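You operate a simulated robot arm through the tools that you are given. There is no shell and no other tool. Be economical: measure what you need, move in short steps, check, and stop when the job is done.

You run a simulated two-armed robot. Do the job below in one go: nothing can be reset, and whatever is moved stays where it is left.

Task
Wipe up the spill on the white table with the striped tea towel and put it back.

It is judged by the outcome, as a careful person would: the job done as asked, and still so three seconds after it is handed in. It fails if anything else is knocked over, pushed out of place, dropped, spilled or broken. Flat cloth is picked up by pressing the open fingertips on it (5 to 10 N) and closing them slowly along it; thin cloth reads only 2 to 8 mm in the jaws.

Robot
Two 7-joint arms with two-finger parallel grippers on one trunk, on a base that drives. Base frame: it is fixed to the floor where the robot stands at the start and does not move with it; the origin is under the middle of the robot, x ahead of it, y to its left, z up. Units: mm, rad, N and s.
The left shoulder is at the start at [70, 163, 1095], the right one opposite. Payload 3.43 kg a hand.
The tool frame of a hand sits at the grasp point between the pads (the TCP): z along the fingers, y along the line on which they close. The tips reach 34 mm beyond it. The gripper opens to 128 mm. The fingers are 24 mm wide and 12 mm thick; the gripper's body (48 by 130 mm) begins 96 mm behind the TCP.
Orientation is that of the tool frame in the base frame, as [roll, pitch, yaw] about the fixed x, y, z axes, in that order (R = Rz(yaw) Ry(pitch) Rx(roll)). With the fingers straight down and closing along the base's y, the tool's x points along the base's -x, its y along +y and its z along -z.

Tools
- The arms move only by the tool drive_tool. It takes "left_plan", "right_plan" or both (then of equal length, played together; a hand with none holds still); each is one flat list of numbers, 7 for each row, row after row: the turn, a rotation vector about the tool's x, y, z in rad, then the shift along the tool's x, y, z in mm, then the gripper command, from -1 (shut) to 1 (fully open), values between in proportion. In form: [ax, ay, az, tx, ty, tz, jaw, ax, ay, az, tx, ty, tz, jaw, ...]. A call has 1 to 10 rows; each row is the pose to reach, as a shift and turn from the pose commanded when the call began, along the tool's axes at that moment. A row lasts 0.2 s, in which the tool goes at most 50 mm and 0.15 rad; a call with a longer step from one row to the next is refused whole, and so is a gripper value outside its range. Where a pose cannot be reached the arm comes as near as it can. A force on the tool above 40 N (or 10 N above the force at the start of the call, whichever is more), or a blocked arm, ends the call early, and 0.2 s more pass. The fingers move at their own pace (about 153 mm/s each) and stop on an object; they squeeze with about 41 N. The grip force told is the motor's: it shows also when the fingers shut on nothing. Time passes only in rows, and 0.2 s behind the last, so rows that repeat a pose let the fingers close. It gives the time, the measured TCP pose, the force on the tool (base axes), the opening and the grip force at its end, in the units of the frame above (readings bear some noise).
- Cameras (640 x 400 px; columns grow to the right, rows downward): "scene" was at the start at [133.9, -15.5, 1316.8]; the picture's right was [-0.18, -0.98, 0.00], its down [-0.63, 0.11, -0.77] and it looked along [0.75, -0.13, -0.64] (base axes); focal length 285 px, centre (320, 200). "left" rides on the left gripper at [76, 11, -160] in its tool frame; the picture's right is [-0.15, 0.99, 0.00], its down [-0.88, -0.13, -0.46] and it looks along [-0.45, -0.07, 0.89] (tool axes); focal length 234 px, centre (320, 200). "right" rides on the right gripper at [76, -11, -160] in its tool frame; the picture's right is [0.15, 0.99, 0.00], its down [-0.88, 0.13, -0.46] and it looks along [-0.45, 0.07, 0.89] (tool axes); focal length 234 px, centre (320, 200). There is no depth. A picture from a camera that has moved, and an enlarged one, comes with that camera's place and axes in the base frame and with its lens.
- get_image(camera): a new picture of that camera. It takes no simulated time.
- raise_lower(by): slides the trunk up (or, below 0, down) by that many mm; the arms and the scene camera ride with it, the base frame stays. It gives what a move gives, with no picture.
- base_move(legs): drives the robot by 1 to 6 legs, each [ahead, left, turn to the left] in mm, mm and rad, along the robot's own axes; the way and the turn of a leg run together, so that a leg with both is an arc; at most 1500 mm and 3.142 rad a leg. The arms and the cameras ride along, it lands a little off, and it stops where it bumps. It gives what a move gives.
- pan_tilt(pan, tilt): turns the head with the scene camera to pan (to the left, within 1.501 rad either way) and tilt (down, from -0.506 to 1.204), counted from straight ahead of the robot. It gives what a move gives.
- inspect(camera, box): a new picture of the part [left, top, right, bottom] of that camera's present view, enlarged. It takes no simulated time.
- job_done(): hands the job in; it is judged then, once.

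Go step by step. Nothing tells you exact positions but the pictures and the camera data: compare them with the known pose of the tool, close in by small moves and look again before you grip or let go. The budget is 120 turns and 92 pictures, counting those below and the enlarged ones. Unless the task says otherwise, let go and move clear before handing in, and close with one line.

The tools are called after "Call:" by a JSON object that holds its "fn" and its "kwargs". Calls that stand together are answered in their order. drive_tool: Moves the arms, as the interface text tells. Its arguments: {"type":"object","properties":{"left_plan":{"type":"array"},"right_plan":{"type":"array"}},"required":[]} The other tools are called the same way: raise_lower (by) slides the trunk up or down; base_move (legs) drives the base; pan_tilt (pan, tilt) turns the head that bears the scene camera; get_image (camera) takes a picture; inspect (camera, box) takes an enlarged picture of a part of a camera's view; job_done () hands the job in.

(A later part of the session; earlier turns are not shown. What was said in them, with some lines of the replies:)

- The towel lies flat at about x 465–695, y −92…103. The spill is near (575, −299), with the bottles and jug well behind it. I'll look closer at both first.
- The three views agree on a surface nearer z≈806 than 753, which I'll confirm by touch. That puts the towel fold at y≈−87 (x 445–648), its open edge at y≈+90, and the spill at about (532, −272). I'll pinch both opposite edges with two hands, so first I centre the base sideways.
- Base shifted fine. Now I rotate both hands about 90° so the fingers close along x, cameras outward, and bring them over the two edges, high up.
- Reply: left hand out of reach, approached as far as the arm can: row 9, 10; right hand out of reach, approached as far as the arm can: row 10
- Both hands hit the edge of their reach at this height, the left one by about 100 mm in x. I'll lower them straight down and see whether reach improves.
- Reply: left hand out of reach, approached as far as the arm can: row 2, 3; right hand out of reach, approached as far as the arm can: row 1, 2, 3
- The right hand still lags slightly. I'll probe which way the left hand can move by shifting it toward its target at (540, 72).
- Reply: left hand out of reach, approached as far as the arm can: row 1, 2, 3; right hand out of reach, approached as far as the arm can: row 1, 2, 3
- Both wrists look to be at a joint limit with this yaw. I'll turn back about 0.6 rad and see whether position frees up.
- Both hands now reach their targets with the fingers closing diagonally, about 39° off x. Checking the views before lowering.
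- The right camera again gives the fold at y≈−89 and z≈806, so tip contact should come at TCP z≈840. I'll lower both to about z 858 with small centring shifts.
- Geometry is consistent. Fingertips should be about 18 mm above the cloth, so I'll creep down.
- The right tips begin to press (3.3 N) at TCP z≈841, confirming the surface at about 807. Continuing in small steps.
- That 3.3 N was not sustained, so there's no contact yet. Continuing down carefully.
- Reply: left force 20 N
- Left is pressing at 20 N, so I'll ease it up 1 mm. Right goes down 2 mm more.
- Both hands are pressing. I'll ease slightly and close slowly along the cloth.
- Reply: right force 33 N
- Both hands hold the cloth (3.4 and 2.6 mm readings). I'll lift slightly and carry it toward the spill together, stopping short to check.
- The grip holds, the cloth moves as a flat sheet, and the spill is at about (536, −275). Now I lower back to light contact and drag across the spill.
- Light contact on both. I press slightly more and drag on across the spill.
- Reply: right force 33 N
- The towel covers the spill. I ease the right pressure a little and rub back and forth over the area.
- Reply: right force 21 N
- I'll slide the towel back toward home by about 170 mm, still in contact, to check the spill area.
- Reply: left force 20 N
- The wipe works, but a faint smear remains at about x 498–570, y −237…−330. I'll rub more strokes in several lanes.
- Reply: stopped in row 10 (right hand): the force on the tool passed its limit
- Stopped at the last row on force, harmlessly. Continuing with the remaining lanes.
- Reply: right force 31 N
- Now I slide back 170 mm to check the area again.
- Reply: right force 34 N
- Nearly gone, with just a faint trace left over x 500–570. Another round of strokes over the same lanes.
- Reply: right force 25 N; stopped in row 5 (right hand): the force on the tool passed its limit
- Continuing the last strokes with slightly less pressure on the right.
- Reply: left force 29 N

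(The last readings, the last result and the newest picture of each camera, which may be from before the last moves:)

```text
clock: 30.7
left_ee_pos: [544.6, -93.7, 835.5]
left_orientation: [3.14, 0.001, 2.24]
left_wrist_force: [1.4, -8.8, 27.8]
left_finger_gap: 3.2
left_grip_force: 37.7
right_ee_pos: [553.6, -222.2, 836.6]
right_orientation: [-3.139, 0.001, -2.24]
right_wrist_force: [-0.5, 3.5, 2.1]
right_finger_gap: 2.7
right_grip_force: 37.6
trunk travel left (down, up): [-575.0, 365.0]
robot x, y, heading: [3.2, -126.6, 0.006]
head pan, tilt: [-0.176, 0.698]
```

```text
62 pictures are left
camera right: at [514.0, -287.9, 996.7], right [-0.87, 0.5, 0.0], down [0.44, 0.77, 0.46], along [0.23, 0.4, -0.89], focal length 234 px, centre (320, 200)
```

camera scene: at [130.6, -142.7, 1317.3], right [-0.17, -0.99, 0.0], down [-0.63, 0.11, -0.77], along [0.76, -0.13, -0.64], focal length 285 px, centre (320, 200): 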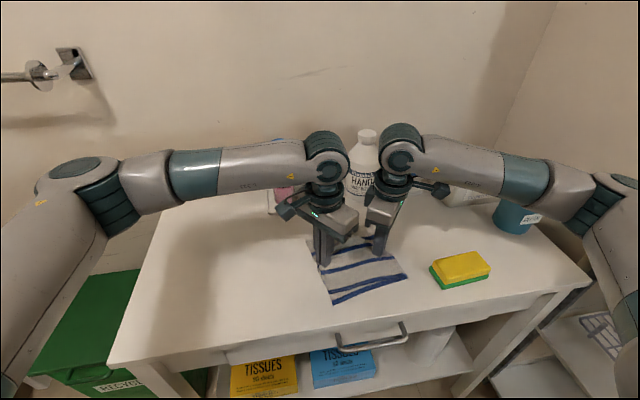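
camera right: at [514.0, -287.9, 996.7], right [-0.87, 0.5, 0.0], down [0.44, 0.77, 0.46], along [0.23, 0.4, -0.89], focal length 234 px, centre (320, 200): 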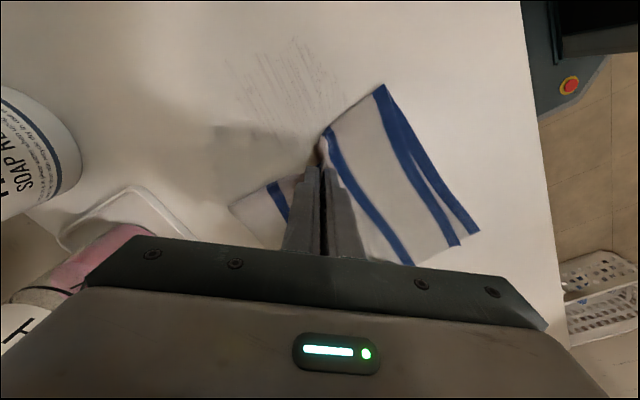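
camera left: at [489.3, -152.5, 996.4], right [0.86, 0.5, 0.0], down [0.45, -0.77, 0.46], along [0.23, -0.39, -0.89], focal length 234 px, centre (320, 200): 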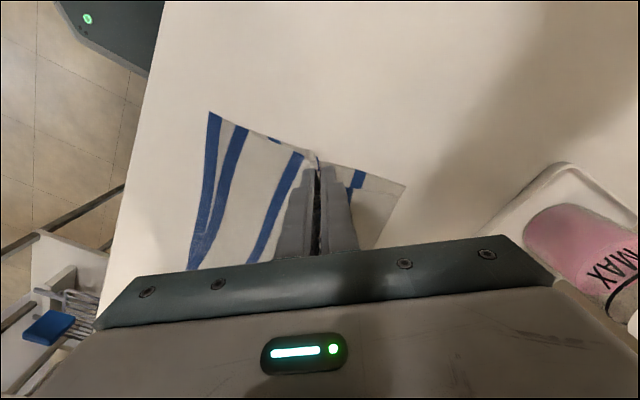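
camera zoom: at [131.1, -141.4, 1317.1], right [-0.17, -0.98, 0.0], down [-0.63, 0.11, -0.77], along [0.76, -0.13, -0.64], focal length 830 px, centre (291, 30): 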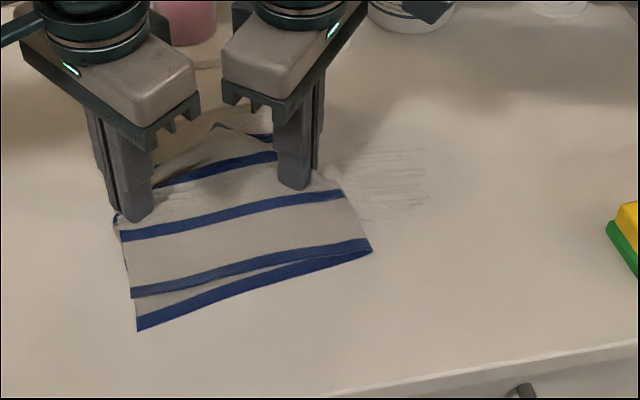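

Only very faint streaks remain, running along y. I'll add strokes across them, along x.

Call:
{"fn": "drive_tool", "kwargs": {"left_plan": [0, 0, 0, -41.3, -12.4, -0.4, -1, 0, 0, 0, -72.9, -33.6, -0.4, -1, 0, 0, 0, -50.1, -70.4, -0.2, -1, 0, 0, 0, -24.4, -94.7, -0.2, -1, 0, 0, 0, -41.3, -105.6, -0.2, -1, 0, 0, 0, -67.7, -75.5, -0.2, -1, 0, 0, 0, -91.8, -50, -0.2, -1, 0, 0, 0, -102.3, -60.9, -0.2, -1, 0, 0, 0, -77.5, -92.2, -0.2, -1, 0, 0, 0, -55.4, -116.8, -0.2, -1], "right_plan": [0, 0, 0, 21.4, -37.4, 0.5, -1, 0, 0, 0, 49.3, -63.4, 0.5, -1, 0, 0, 0, 79.9, -32.8, 0.3, -1, 0, 0, 0, 97.8, -2.3, 0.3, -1, 0, 0, 0, 112.2, -16.3, 0.3, -1, 0, 0, 0, 88.9, -48.9, 0.3, -1, 0, 0, 0, 69.5, -78.2, 0.3, -1, 0, 0, 0, 82.4, -85.9, 0.3, -1, 0, 0, 0, 107.3, -54.6, 0.3, -1, 0, 0, 0, 126.3, -27.5, 0.3, -1]}}

```text
clock: 32.9
left_ee_pos: [492.9, -209.5, 836.2]
left_orientation: [3.14, 0.003, 2.239]
left_wrist_force: [-1.4, -0.4, 11.2]
left_finger_gap: 3.4
left_grip_force: 37.9
right_ee_pos: [500.0, -337.3, 835.6]
right_orientation: [-3.137, 0.012, -2.241]
right_wrist_force: [-4.7, 3.5, 15.1]
right_finger_gap: 2.6
right_grip_force: 38.0
trunk travel left (down, up): [-575.0, 365.0]
robot x, y, heading: [-0.9, -122.3, 0.001]
head pan, tilt: [-0.176, 0.698]
stopped in row 10 (right hand): the force on the tool passed its limit (the readings are from after the stop); the commanded pose is now the measured one
```

Call:
{"fn": "drive_tool", "kwargs": {"left_plan": [0, 0, 0, 32.9, 26.1, 0, -1, 0, 0, 0, 20.5, 61, 0, -1, 0, 0, 0, -0.2, 91.8, 0, -1, 0, 0, 0, 15.2, 101.5, 0, -1, 0, 0, 0, 38.8, 71.7, 0, -1, 0, 0, 0, 60, 45.1, 0, -1, 0, 0, 0, 72, 57.2, 0, -1, 0, 0, 0, 50.6, 87.4, 0, -1, 0, 0, 0, 31.2, 116.7, 0, -1, 0, 0, 0, 58.2, 122.9, 0, -1], "right_plan": [0, 0, 0, -32.9, 26.1, -0.1, -1, 0, 0, 0, -64.1, 6.2, -0.1, -1, 0, 0, 0, -89.4, -20.9, -0.1, -1, 0, 0, 0, -102.3, -8.2, -0.1, -1, 0, 0, 0, -78.6, 21.6, -0.1, -1, 0, 0, 0, -57.5, 48.2, -0.1, -1, 0, 0, 0, -72, 57.2, -0.1, -1, 0, 0, 0, -96.6, 29.5, -0.1, -1, 0, 0, 0, -120.7, 4, -0.1, -1, 0, 0, 0, -132.8, 28.9, -0.1, -1]}}

Call:
{"fn": "inspect", "kwargs": {"camera": "scene", "box": [220, 190, 440, 327]}}

Call:
{"fn": "get_image", "kwargs": {"camera": "right"}}

```text
clock: 34.1
left_ee_pos: [543.5, -132.8, 837.3]
left_orientation: [3.141, 0.002, 2.24]
left_wrist_force: [-0.4, -0.6, 4.5]
left_finger_gap: 3.3
left_grip_force: 37.7
right_ee_pos: [552.7, -261.7, 835.4]
right_orientation: [-3.135, 0.022, -2.24]
right_wrist_force: [-1.7, 4.3, 10.2]
right_finger_gap: 2.8
right_grip_force: 37.2
trunk travel left (down, up): [-575.0, 365.0]
robot x, y, heading: [-1.3, -129.7, -0.0]
head pan, tilt: [-0.176, 0.698]
stopped in row 5 (right hand): the force on the tool passed its limit (the readings are from after the stop); the commanded pose is now the measured one
```

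```text
2.91 times, centred on (330, 258) of scene
camera zoom: at [133.0, -143.2, 1316.4], right [-0.17, -0.98, 0.0], down [-0.63, 0.11, -0.77], along [0.75, -0.13, -0.64], focal length 830 px, centre (291, 30)
```

zoom: 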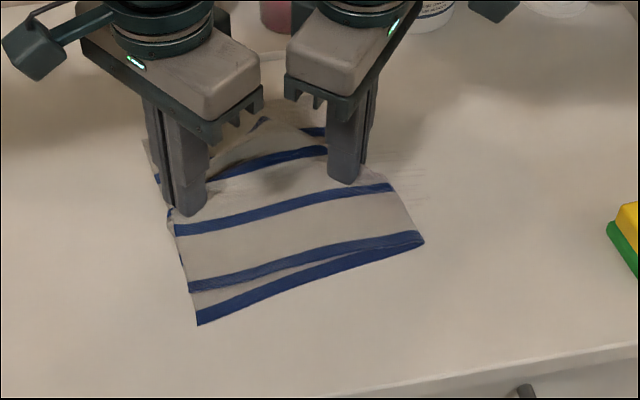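

```text
60 pictures are left
camera right: at [510.6, -329.4, 994.9], right [-0.87, 0.5, -0.01], down [0.44, 0.77, 0.47], along [0.25, 0.41, -0.88], focal length 234 px, centre (320, 200)
```

right: 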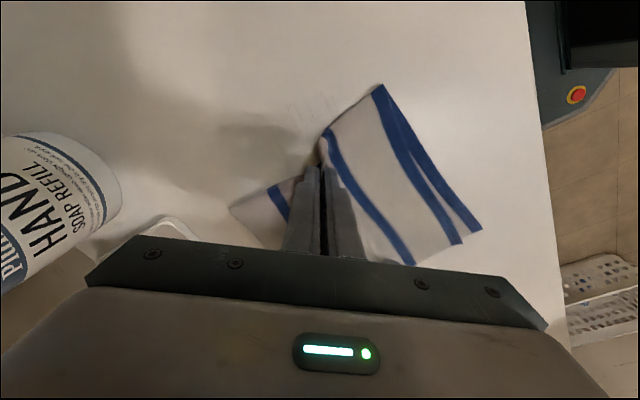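

Call:
{"fn": "drive_tool", "kwargs": {"left_plan": [0, 0, 0, 23.6, -29.8, 0.2, -1, 0, 0, 0, 46.3, -30.9, 0.2, -1, 0, 0, 0, 24.8, -0.7, 0.2, -1, 0, 0, 0, 5.4, 28.6, 0.2, -1, 0, 0, 0, 40.3, 40.9, 0.2, -1, 0, 0, 0, 74.6, 42.7, 0, -1], "right_plan": [0, 0, 0, 23.6, 29.8, -0.5, -1, 0, 0, 0, 19.7, 52.1, -0.5, -1, 0, 0, 0, -4.9, 24.3, -0.5, -1, 0, 0, 0, -29, -1.2, -0.5, -1, 0, 0, 0, -49, 30, -0.5, -1, 0, 0, 0, -58.5, 63, -0.5, -1]}}

Call:
{"fn": "inspect", "kwargs": {"camera": "scene", "box": [260, 200, 420, 300]}}

Call:
{"fn": "get_image", "kwargs": {"camera": "right"}}

```text
clock: 35.5
left_ee_pos: [531.6, -47.5, 838.7]
left_orientation: [3.14, 0.003, 2.24]
left_wrist_force: [0.6, -1.7, 0.4]
left_finger_gap: 3.7
left_grip_force: 37.7
right_ee_pos: [542.3, -177.6, 836.3]
right_orientation: [-3.131, 0.019, -2.242]
right_wrist_force: [5.6, 1.8, 24.9]
right_finger_gap: 2.7
right_grip_force: 38.0
trunk travel left (down, up): [-575.0, 365.0]
robot x, y, heading: [-0.3, -127.7, -0.0]
head pan, tilt: [-0.176, 0.698]
```

```text
4.00 times, centred on (340, 250) of scene
camera zoom: at [132.9, -142.4, 1317.1], right [-0.17, -0.98, 0.0], down [-0.63, 0.11, -0.77], along [0.75, -0.13, -0.64], focal length 1141 px, centre (240, 0)
```

zoom: 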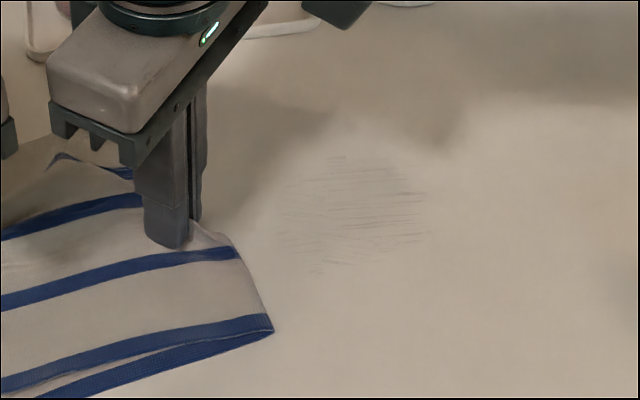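

```text
58 pictures are left
camera right: at [500.0, -244.3, 994.8], right [-0.86, 0.5, -0.01], down [0.44, 0.77, 0.47], along [0.25, 0.4, -0.88], focal length 234 px, centre (320, 200)
```

right: 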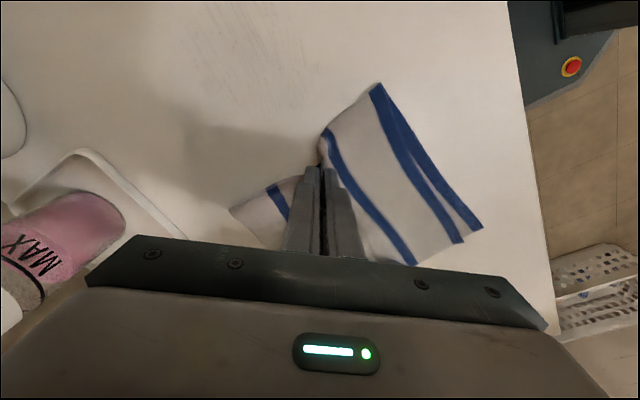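

Only hair-thin streaks remain. The left hand had drifted up, so I lower it 1.8 mm, level the right tool, and do further passes.

Call:
{"fn": "drive_tool", "kwargs": {"left_plan": [0, 0, 0, -43, -2.2, 1.6, -1, 0, 0, 0, -75.5, -25.5, 1.6, -1, 0, 0, 0, -108.7, -48, 1.6, -1, 0, 0, 0, -141.9, -70.6, 1.6, -1, 0, 0, 0, -134.6, -87.8, 1.6, -1, 0, 0, 0, -100.2, -66.8, 1.6, -1, 0, 0, 0, -68.9, -41.9, 1.6, -1, 0, 0, 0, -41.5, -20.2, 1.6, -1, 0, 0, 0, -25.1, -32.7, 1.6, -1, 0, 0, 0, -56.4, -57.6, 1.6, -1], "right_plan": [-0.007, 0.022, 0, 11.9, -41.3, -0.5, -1, -0.007, 0.022, 0, 41.9, -67.8, -0.5, -1, -0.007, 0.022, 0, 71.4, -95, -0.5, -1, -0.007, 0.022, 0, 100.8, -122.2, -0.5, -1, -0.007, 0.022, 0, 116, -111.3, -0.5, -1, -0.007, 0.022, 0, 87.7, -82.5, -0.5, -1, -0.007, 0.022, 0, 56.4, -57.6, -0.5, -1, -0.007, 0.022, 0, 29, -35.8, -0.5, -1, -0.007, 0.022, 0, 37.5, -17, -0.5, -1, -0.007, 0.022, 0, 68.9, -41.9, -0.5, -1]}}

```text
clock: 37.7
left_ee_pos: [520.1, -130.2, 837.3]
left_orientation: [3.137, -0.003, 2.241]
left_wrist_force: [-1.6, -6.3, 17.5]
left_finger_gap: 3.3
left_grip_force: 38.4
right_ee_pos: [530.4, -260.7, 835.8]
right_orientation: [3.14, 0.0, -2.241]
right_wrist_force: [-1.2, 6.1, 2.1]
right_finger_gap: 2.5
right_grip_force: 37.5
trunk travel left (down, up): [-575.0, 365.0]
robot x, y, heading: [0.8, -125.5, 0.002]
head pan, tilt: [-0.176, 0.698]
```

Call:
{"fn": "drive_tool", "kwargs": {"left_plan": [0, 0, 0, -31.3, -24.9, 0, -1, 0, 0, 0, -62.6, -49.8, 0, -1, 0, 0, 0, -47.9, -63.6, 0, -1, 0, 0, 0, -15.9, -39.5, 0, -1, 0, 0, 0, 15.4, -14.6, 0, -1, 0, 0, 0, 42.8, 7.2, 0, -1, 0, 0, 0, 20.9, 26.8, 0, -1, 0, 0, 0, -13.6, 5.8, 0, -1, 0, 0, 0, -44.9, -19, 0, -1, 0, 0, 0, -70, -51.8, 0, -1], "right_plan": [0, 0, 0, 31.3, -24.9, 0.2, -1, 0, 0, 0, 62.6, -49.8, 0.2, -1, 0, 0, 0, 72.7, -32.2, 0.2, -1, 0, 0, 0, 42, -6.6, 0.2, -1, 0, 0, 0, 10.7, 18.3, 0.2, -1, 0, 0, 0, -16.7, 40, 0.2, -1, 0, 0, 0, -30.8, 14.3, 0.2, -1, 0, 0, 0, -2.6, -14.5, 0.2, -1, 0, 0, 0, 28.7, -39.4, 0.2, -1, 0, 0, 0, 66.3, -56.5, 0.2, -1]}}

Call:
{"fn": "drive_tool", "kwargs": {"left_plan": [0, 0, 0, 31.3, 24.9, 0, -1, 0, 0, 0, 62.6, 49.8, 0, -1, 0, 0, 0, 31.3, 24.9, 0, -1, 0, 0, 0, 0, 0, 0, -1, 0, 0, 0, 31.3, 24.9, 0, -1, 0, 0, 0, 62.6, 49.8, 0, -1, 0, 0, 0, 94, 74.6, 0, -1, 0, 0, 0, 125, 99.5, 0, -1, 0, 0, 0, 133, 105.7, 0, -1], "right_plan": [0, 0, 0, -31.3, 24.9, 0, -1, 0, 0, 0, -62.6, 49.8, 0, -1, 0, 0, 0, -31.3, 24.9, 0, -1, 0, 0, 0, 0, 0, 0, -1, 0, 0, 0, -31.3, 24.9, 0, -1, 0, 0, 0, -62.6, 49.8, 0, -1, 0, 0, 0, -94, 74.6, 0, -1, 0, 0, 0, -125, 99.5, 0, -1, 0, 0, 0, -133, 105.7, 0, -1]}}

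Call:
{"fn": "inspect", "kwargs": {"camera": "scene", "box": [260, 200, 420, 300]}}

Call:
{"fn": "get_image", "kwargs": {"camera": "right"}}

```text
clock: 39.9
left_ee_pos: [524.6, -215.6, 835.7]
left_orientation: [3.138, -0.001, 2.241]
left_wrist_force: [0.8, -5.9, 23.7]
left_finger_gap: 3.4
left_grip_force: 37.9
right_ee_pos: [529.5, -348.3, 837.4]
right_orientation: [-3.14, 0.001, -2.24]
right_wrist_force: [-0.5, 9.3, -0.6]
right_finger_gap: 2.8
right_grip_force: 36.9
trunk travel left (down, up): [-575.0, 365.0]
robot x, y, heading: [0.6, -125.1, 0.005]
head pan, tilt: [-0.176, 0.698]
```

```text
clock: 41.9
left_ee_pos: [522.6, -46.9, 837.2]
left_orientation: [3.137, 0.001, 2.239]
left_wrist_force: [1.4, -8.3, 28.2]
left_finger_gap: 3.2
left_grip_force: 37.9
right_ee_pos: [531.7, -174.7, 836.9]
right_orientation: [-3.139, -0.003, -2.244]
right_wrist_force: [-0.5, -1.6, 8.4]
right_finger_gap: 2.4
right_grip_force: 37.0
trunk travel left (down, up): [-575.0, 365.0]
robot x, y, heading: [0.4, -130.9, 0.001]
head pan, tilt: [-0.176, 0.698]
```

```text
4.00 times, centred on (340, 250) of scene
camera zoom: at [131.3, -145.3, 1317.3], right [-0.17, -0.98, 0.0], down [-0.63, 0.11, -0.77], along [0.76, -0.13, -0.64], focal length 1141 px, centre (240, 0)
```

zoom: 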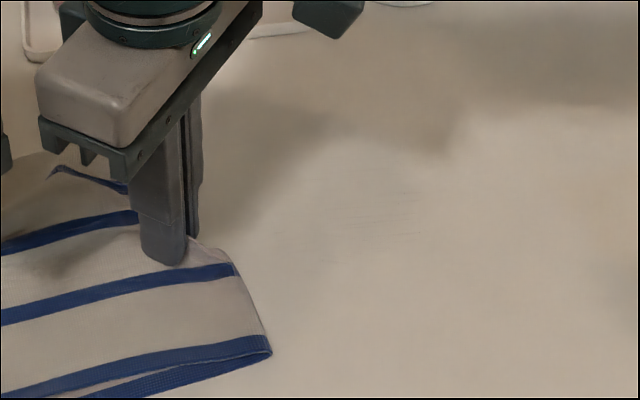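

```text
56 pictures are left
camera right: at [491.8, -240.9, 996.7], right [-0.87, 0.5, 0.0], down [0.45, 0.77, 0.45], along [0.23, 0.39, -0.89], focal length 234 px, centre (320, 200)
```

right: 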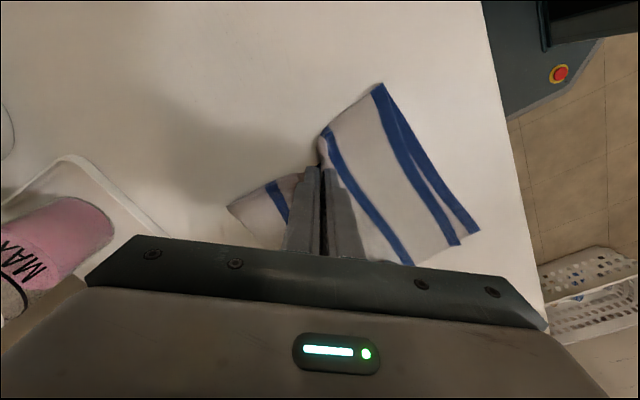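

Barely perceptible now. One last round to finish it off.

Call:
{"fn": "drive_tool", "kwargs": {"left_plan": [0, 0, 0, -47, 3.5, -0.2, -1, 0, 0, 0, -80.5, -19.2, -0.2, -1, 0, 0, 0, -113.7, -41.7, -0.2, -1, 0, 0, 0, -146.9, -64.3, -0.2, -1, 0, 0, 0, -139.6, -81.5, -0.2, -1, 0, 0, 0, -105.2, -60.5, -0.2, -1, 0, 0, 0, -73.9, -35.6, -0.2, -1, 0, 0, 0, -46.5, -13.9, -0.2, -1, 0, 0, 0, -30.1, -26.4, -0.2, -1, 0, 0, 0, -61.4, -51.3, -0.2, -1], "right_plan": [0, 0, 0, 7.9, -46.7, 0.3, -1, 0, 0, 0, 36.9, -74.1, 0.3, -1, 0, 0, 0, 66.4, -101.3, 0.3, -1, 0, 0, 0, 95.8, -128.5, 0.3, -1, 0, 0, 0, 111, -117.6, 0.3, -1, 0, 0, 0, 82.7, -88.8, 0.3, -1, 0, 0, 0, 51.4, -63.9, 0.3, -1, 0, 0, 0, 24, -42.1, 0.3, -1, 0, 0, 0, 32.5, -23.3, 0.3, -1, 0, 0, 0, 63.9, -48.2, 0.3, -1]}}

Call:
{"fn": "drive_tool", "kwargs": {"left_plan": [0, 0, 0, -31.3, -24.9, 0, -1, 0, 0, 0, -62.6, -49.8, 0, -1, 0, 0, 0, -47.9, -63.6, 0, -1, 0, 0, 0, -15.9, -39.5, 0, -1, 0, 0, 0, 15.4, -14.6, 0, -1, 0, 0, 0, 42.8, 7.2, 0, -1, 0, 0, 0, 20.9, 26.8, 0, -1, 0, 0, 0, -13.6, 5.8, 0, -1, 0, 0, 0, -44.9, -19, 0, -1, 0, 0, 0, -70, -51.8, 0, -1], "right_plan": [0, 0, 0, 31.3, -24.9, 0, -1, 0, 0, 0, 62.6, -49.8, 0, -1, 0, 0, 0, 72.7, -32.2, 0, -1, 0, 0, 0, 42, -6.6, 0, -1, 0, 0, 0, 10.7, 18.3, 0, -1, 0, 0, 0, -16.7, 40, 0, -1, 0, 0, 0, -30.8, 14.3, 0, -1, 0, 0, 0, -2.6, -14.5, 0, -1, 0, 0, 0, 28.7, -39.4, 0, -1, 0, 0, 0, 66.3, -56.5, 0, -1]}}

```text
clock: 44.1
left_ee_pos: [520.8, -125.9, 834.8]
left_orientation: [3.138, -0.001, 2.242]
left_wrist_force: [-1.9, -0.6, 33.0]
left_finger_gap: 3.3
left_grip_force: 38.2
right_ee_pos: [529.6, -257.1, 835.6]
right_orientation: [-3.14, 0.0, -2.241]
right_wrist_force: [0.6, 5.6, 4.6]
right_finger_gap: 2.9
right_grip_force: 37.3
trunk travel left (down, up): [-575.0, 365.0]
robot x, y, heading: [2.5, -126.7, 0.005]
head pan, tilt: [-0.176, 0.698]
```

```text
clock: 46.3
left_ee_pos: [521.4, -213.1, 836.7]
left_orientation: [3.14, 0.0, 2.24]
left_wrist_force: [-0.2, -5.5, 10.5]
left_finger_gap: 3.3
left_grip_force: 38.3
right_ee_pos: [532.0, -343.0, 835.8]
right_orientation: [-3.139, 0.003, -2.242]
right_wrist_force: [1.4, 9.9, 16.1]
right_finger_gap: 2.5
right_grip_force: 37.3
trunk travel left (down, up): [-575.0, 365.0]
robot x, y, heading: [0.3, -129.2, 0.002]
head pan, tilt: [-0.176, 0.698]
```

Call:
{"fn": "drive_tool", "kwargs": {"left_plan": [0, 0, 0, 31.3, 24.9, 0, -1, 0, 0, 0, 62.6, 49.8, 0, -1, 0, 0, 0, 94, 74.6, 0, -1, 0, 0, 0, 125, 99.5, 0, -1, 0, 0, 0, 133, 105.7, -0.3, -1], "right_plan": [0, 0, 0, -31.3, 24.9, 0, -1, 0, 0, 0, -62.6, 49.8, 0, -1, 0, 0, 0, -94, 74.6, 0, -1, 0, 0, 0, -125, 99.5, 0, -1, 0, 0, 0, -133, 105.7, -0.3, -1]}}

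Call:
{"fn": "inspect", "kwargs": {"camera": "scene", "box": [240, 180, 480, 330]}}

Call:
{"fn": "get_image", "kwargs": {"camera": "left"}}

```text
clock: 47.5
left_ee_pos: [523.6, -41.8, 836.4]
left_orientation: [3.138, 0.0, 2.241]
left_wrist_force: [1.7, -6.1, 18.0]
left_finger_gap: 3.1
left_grip_force: 37.8
right_ee_pos: [535.3, -172.5, 836.4]
right_orientation: [-3.14, -0.003, -2.243]
right_wrist_force: [-1.0, 0.7, 6.8]
right_finger_gap: 2.7
right_grip_force: 37.7
trunk travel left (down, up): [-575.0, 365.0]
robot x, y, heading: [2.4, -127.7, 0.001]
head pan, tilt: [-0.176, 0.698]
```

```text
2.67 times, centred on (360, 255) of scene
camera zoom: at [132.3, -144.6, 1317.0], right [-0.17, -0.98, 0.0], down [-0.63, 0.11, -0.77], along [0.76, -0.13, -0.64], focal length 761 px, centre (213, 53)
```

zoom: 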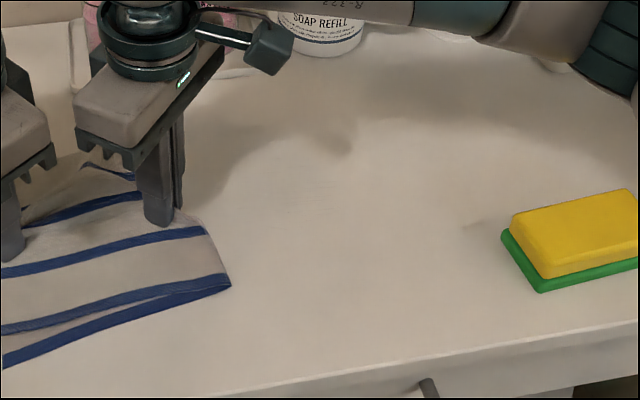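

```text
54 pictures are left
camera left: at [485.3, 23.7, 996.0], right [0.87, 0.5, 0.0], down [0.44, -0.77, 0.46], along [0.23, -0.39, -0.89], focal length 234 px, centre (320, 200)
```

left: 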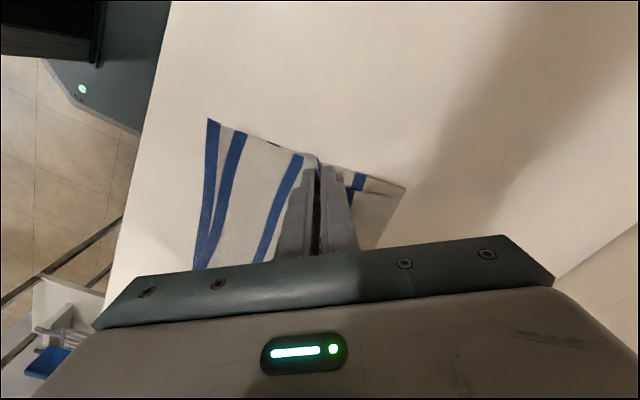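

The table looks clean. Now I slide the towel back to its original spot.

Call:
{"fn": "drive_tool", "kwargs": {"left_plan": [0, 0, 0, 24, 24, 0, -1, 0, 0, 0, 48, 48.1, 0, -1, 0, 0, 0, 72, 72.2, 0, -1, 0, 0, 0, 72, 72.2, 0, -1], "right_plan": [0, 0, 0, -28.2, 19.4, 0, -1, 0, 0, 0, -56.5, 38.8, 0, -1, 0, 0, 0, -84.7, 58.2, 0, -1, 0, 0, 0, -84.7, 58.2, 0, -1]}}

Call:
{"fn": "get_image", "kwargs": {"camera": "scene"}}

```text
clock: 48.5
left_ee_pos: [536.7, 57.7, 835.7]
left_orientation: [3.136, 0.002, 2.242]
left_wrist_force: [-0.9, -1.6, 30.5]
left_finger_gap: 3.3
left_grip_force: 37.9
right_ee_pos: [540.4, -69.1, 836.9]
right_orientation: [-3.141, -0.002, -2.243]
right_wrist_force: [1.5, -0.2, 4.0]
right_finger_gap: 2.2
right_grip_force: 37.9
trunk travel left (down, up): [-575.0, 365.0]
robot x, y, heading: [1.2, -126.0, -0.0]
head pan, tilt: [-0.176, 0.698]
```

```text
53 pictures are left
camera scene: at [131.3, -144.9, 1317.3], right [-0.17, -0.98, 0.0], down [-0.63, 0.11, -0.77], along [0.76, -0.13, -0.64], focal length 285 px, centre (320, 200)
```

scene: 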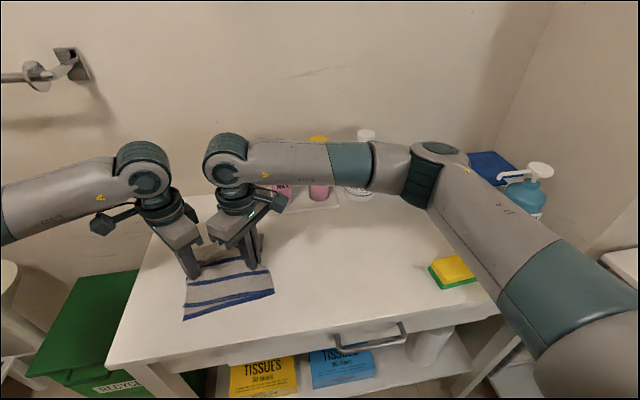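

Back at the grip positions. I'll open slowly to 45 mm with light pressure, which spreads the pinched folds out again, and then lift.

Call:
{"fn": "drive_tool", "kwargs": {"left_plan": [0, 0, 0, 0, 0, -1.2, -0.95, 0, 0, 0, 0, 0, -1.2, -0.85, 0, 0, 0, 0, 0, -1.2, -0.75, 0, 0, 0, 0, 0, -1.2, -0.65, 0, 0, 0, 0, 0, -1.2, -0.55, 0, 0, 0, 0, 0, -1.2, -0.45, 0, 0, 0, 0, 0, -1.2, -0.35, 0, 0, 0, 0, 0, -1.2, -0.3], "right_plan": [0, 0, 0, 0, 0, 0.3, -0.95, 0, 0, 0, 0, 0, 0.3, -0.85, 0, 0, 0, 0, 0, 0.3, -0.75, 0, 0, 0, 0, 0, 0.3, -0.65, 0, 0, 0, 0, 0, 0.3, -0.55, 0, 0, 0, 0, 0, 0.3, -0.45, 0, 0, 0, 0, 0, 0.3, -0.35, 0, 0, 0, 0, 0, 0.3, -0.3]}}

Call:
{"fn": "drive_tool", "kwargs": {"left_plan": [0, 0, 0, 0, 0, -10, -0.3, 0, 0, 0, 0, 0, -30, -0.3, 0, 0, 0, 0, 0, -70, -0.3, 0, 0, 0, 0, 0, -110, -0.3], "right_plan": [0, 0, 0, 0, 0, -10, -0.3, 0, 0, 0, 0, 0, -30, -0.3, 0, 0, 0, 0, 0, -70, -0.3, 0, 0, 0, 0, 0, -110, -0.3]}}

Call:
{"fn": "get_image", "kwargs": {"camera": "scene"}}

Call:
{"fn": "get_image", "kwargs": {"camera": "left"}}

Call:
{"fn": "get_image", "kwargs": {"camera": "right"}}

```text
clock: 50.3
left_ee_pos: [536.8, 58.5, 834.9]
left_orientation: [3.141, 0.0, 2.24]
left_wrist_force: [-1.4, 0.0, 14.4]
left_finger_gap: 40.1
left_grip_force: 0.0
right_ee_pos: [540.7, -68.9, 835.2]
right_orientation: [-3.14, -0.002, -2.243]
right_wrist_force: [1.4, -0.9, 8.9]
right_finger_gap: 42.8
right_grip_force: 0.2
trunk travel left (down, up): [-575.0, 365.0]
robot x, y, heading: [1.0, -127.5, 0.002]
head pan, tilt: [-0.176, 0.698]
```

```text
clock: 51.3
left_ee_pos: [539.6, 60.0, 946.8]
left_orientation: [3.139, 0.001, 2.24]
left_wrist_force: [-0.1, -0.2, 0.1]
left_finger_gap: 44.7
left_grip_force: 0.1
right_ee_pos: [542.3, -70.3, 946.7]
right_orientation: [3.141, -0.005, -2.241]
right_wrist_force: [-0.5, -1.0, -0.3]
right_finger_gap: 44.7
right_grip_force: 0.1
trunk travel left (down, up): [-575.0, 365.0]
robot x, y, heading: [4.5, -127.3, 0.0]
head pan, tilt: [-0.176, 0.698]
```

```text
52 pictures are left
camera scene: at [133.4, -143.5, 1316.8], right [-0.17, -0.98, 0.0], down [-0.63, 0.11, -0.77], along [0.75, -0.13, -0.64], focal length 285 px, centre (320, 200)
```

scene: 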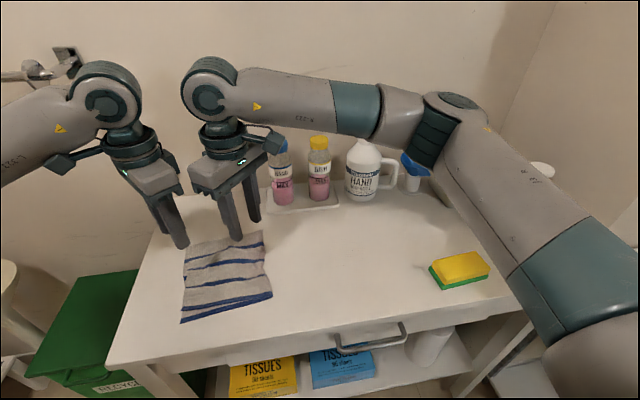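

```text
51 pictures are left
camera left: at [500.9, 125.9, 1107.0], right [0.87, 0.5, 0.0], down [0.44, -0.77, 0.46], along [0.23, -0.39, -0.89], focal length 234 px, centre (320, 200)
```

left: 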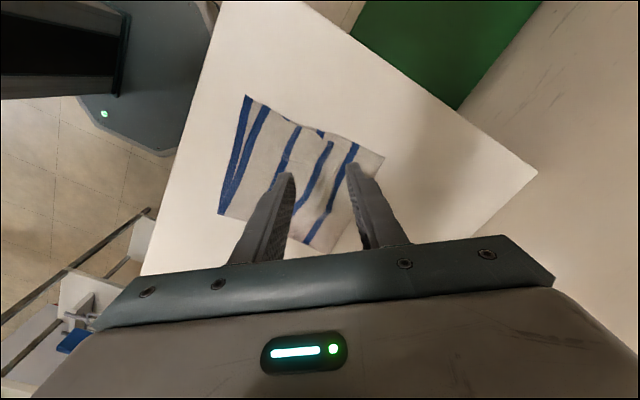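

```text
50 pictures are left
camera right: at [502.4, -135.3, 1106.7], right [-0.87, 0.5, 0.0], down [0.45, 0.77, 0.45], along [0.23, 0.39, -0.89], focal length 234 px, centre (320, 200)
```

right: 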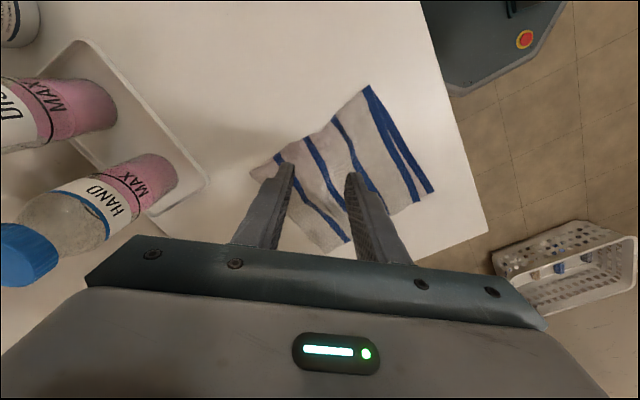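

The towel is back where it was, flat with slight wrinkles. I raise the hands clear and take a last look.

Call:
{"fn": "drive_tool", "kwargs": {"left_plan": [0, 0, 0, 10, 0, -40, -0.3, 0, 0, 0, 20, 0, -70, -0.3], "right_plan": [0, 0, 0, 15, 0, -40, -0.3, 0, 0, 0, 30, 0, -70, -0.3]}}

Call:
{"fn": "inspect", "kwargs": {"camera": "scene", "box": [150, 140, 500, 359]}}

Call:
{"fn": "inspect", "kwargs": {"camera": "scene", "box": [290, 210, 410, 285]}}

```text
clock: 51.9
left_ee_pos: [527.4, 73.7, 1015.9]
left_orientation: [-3.141, 0.001, 2.244]
left_wrist_force: [-0.3, -0.5, 0.7]
left_finger_gap: 44.9
left_grip_force: 0.1
right_ee_pos: [521.9, -92.9, 1014.7]
right_orientation: [-3.139, -0.007, -2.241]
right_wrist_force: [0.2, -0.1, 0.7]
right_finger_gap: 45.0
right_grip_force: 0.1
trunk travel left (down, up): [-575.0, 365.0]
robot x, y, heading: [-3.8, -127.1, 0.003]
head pan, tilt: [-0.176, 0.698]
```

```text
1.83 times, centred on (325, 250) of scene
camera zoom: at [133.8, -143.2, 1316.8], right [-0.17, -0.98, 0.0], down [-0.63, 0.11, -0.77], along [0.75, -0.13, -0.64], focal length 521 px, centre (311, 110)
```

zoom: 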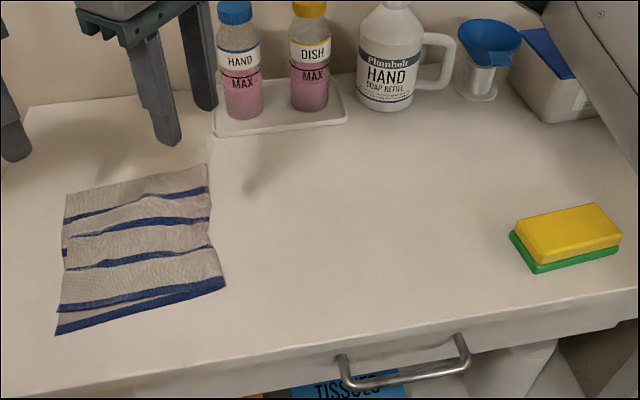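

```text
5.33 times, centred on (350, 248) of scene
camera zoom: at [133.8, -143.2, 1316.8], right [-0.17, -0.98, 0.0], down [-0.63, 0.11, -0.77], along [0.75, -0.13, -0.64], focal length 1522 px, centre (160, -53)
```

zoom: 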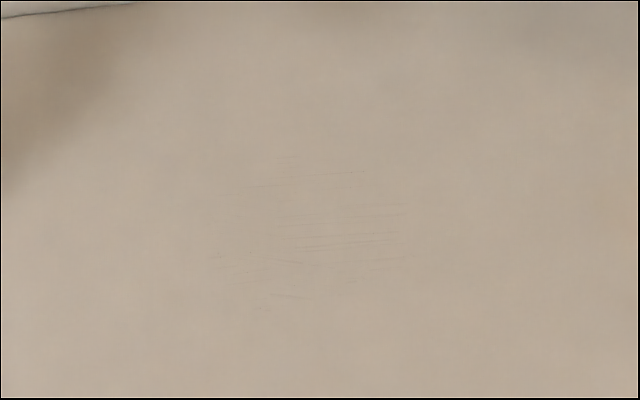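

The spill is gone bar a trace only just visible at 5× zoom, the towel lies folded in its place, everything else stands untouched, and both hands are clear. I'm handing in.

Call:
{"fn": "job_done", "kwargs": {}}

```text
The job is handed in.
```

I wiped up the spill with the striped towel, leaving only a few hair-thin streaks that I could see at 5× zoom. The towel is back in its place, within about 15 mm and slightly wrinkled, and nothing else was disturbed.
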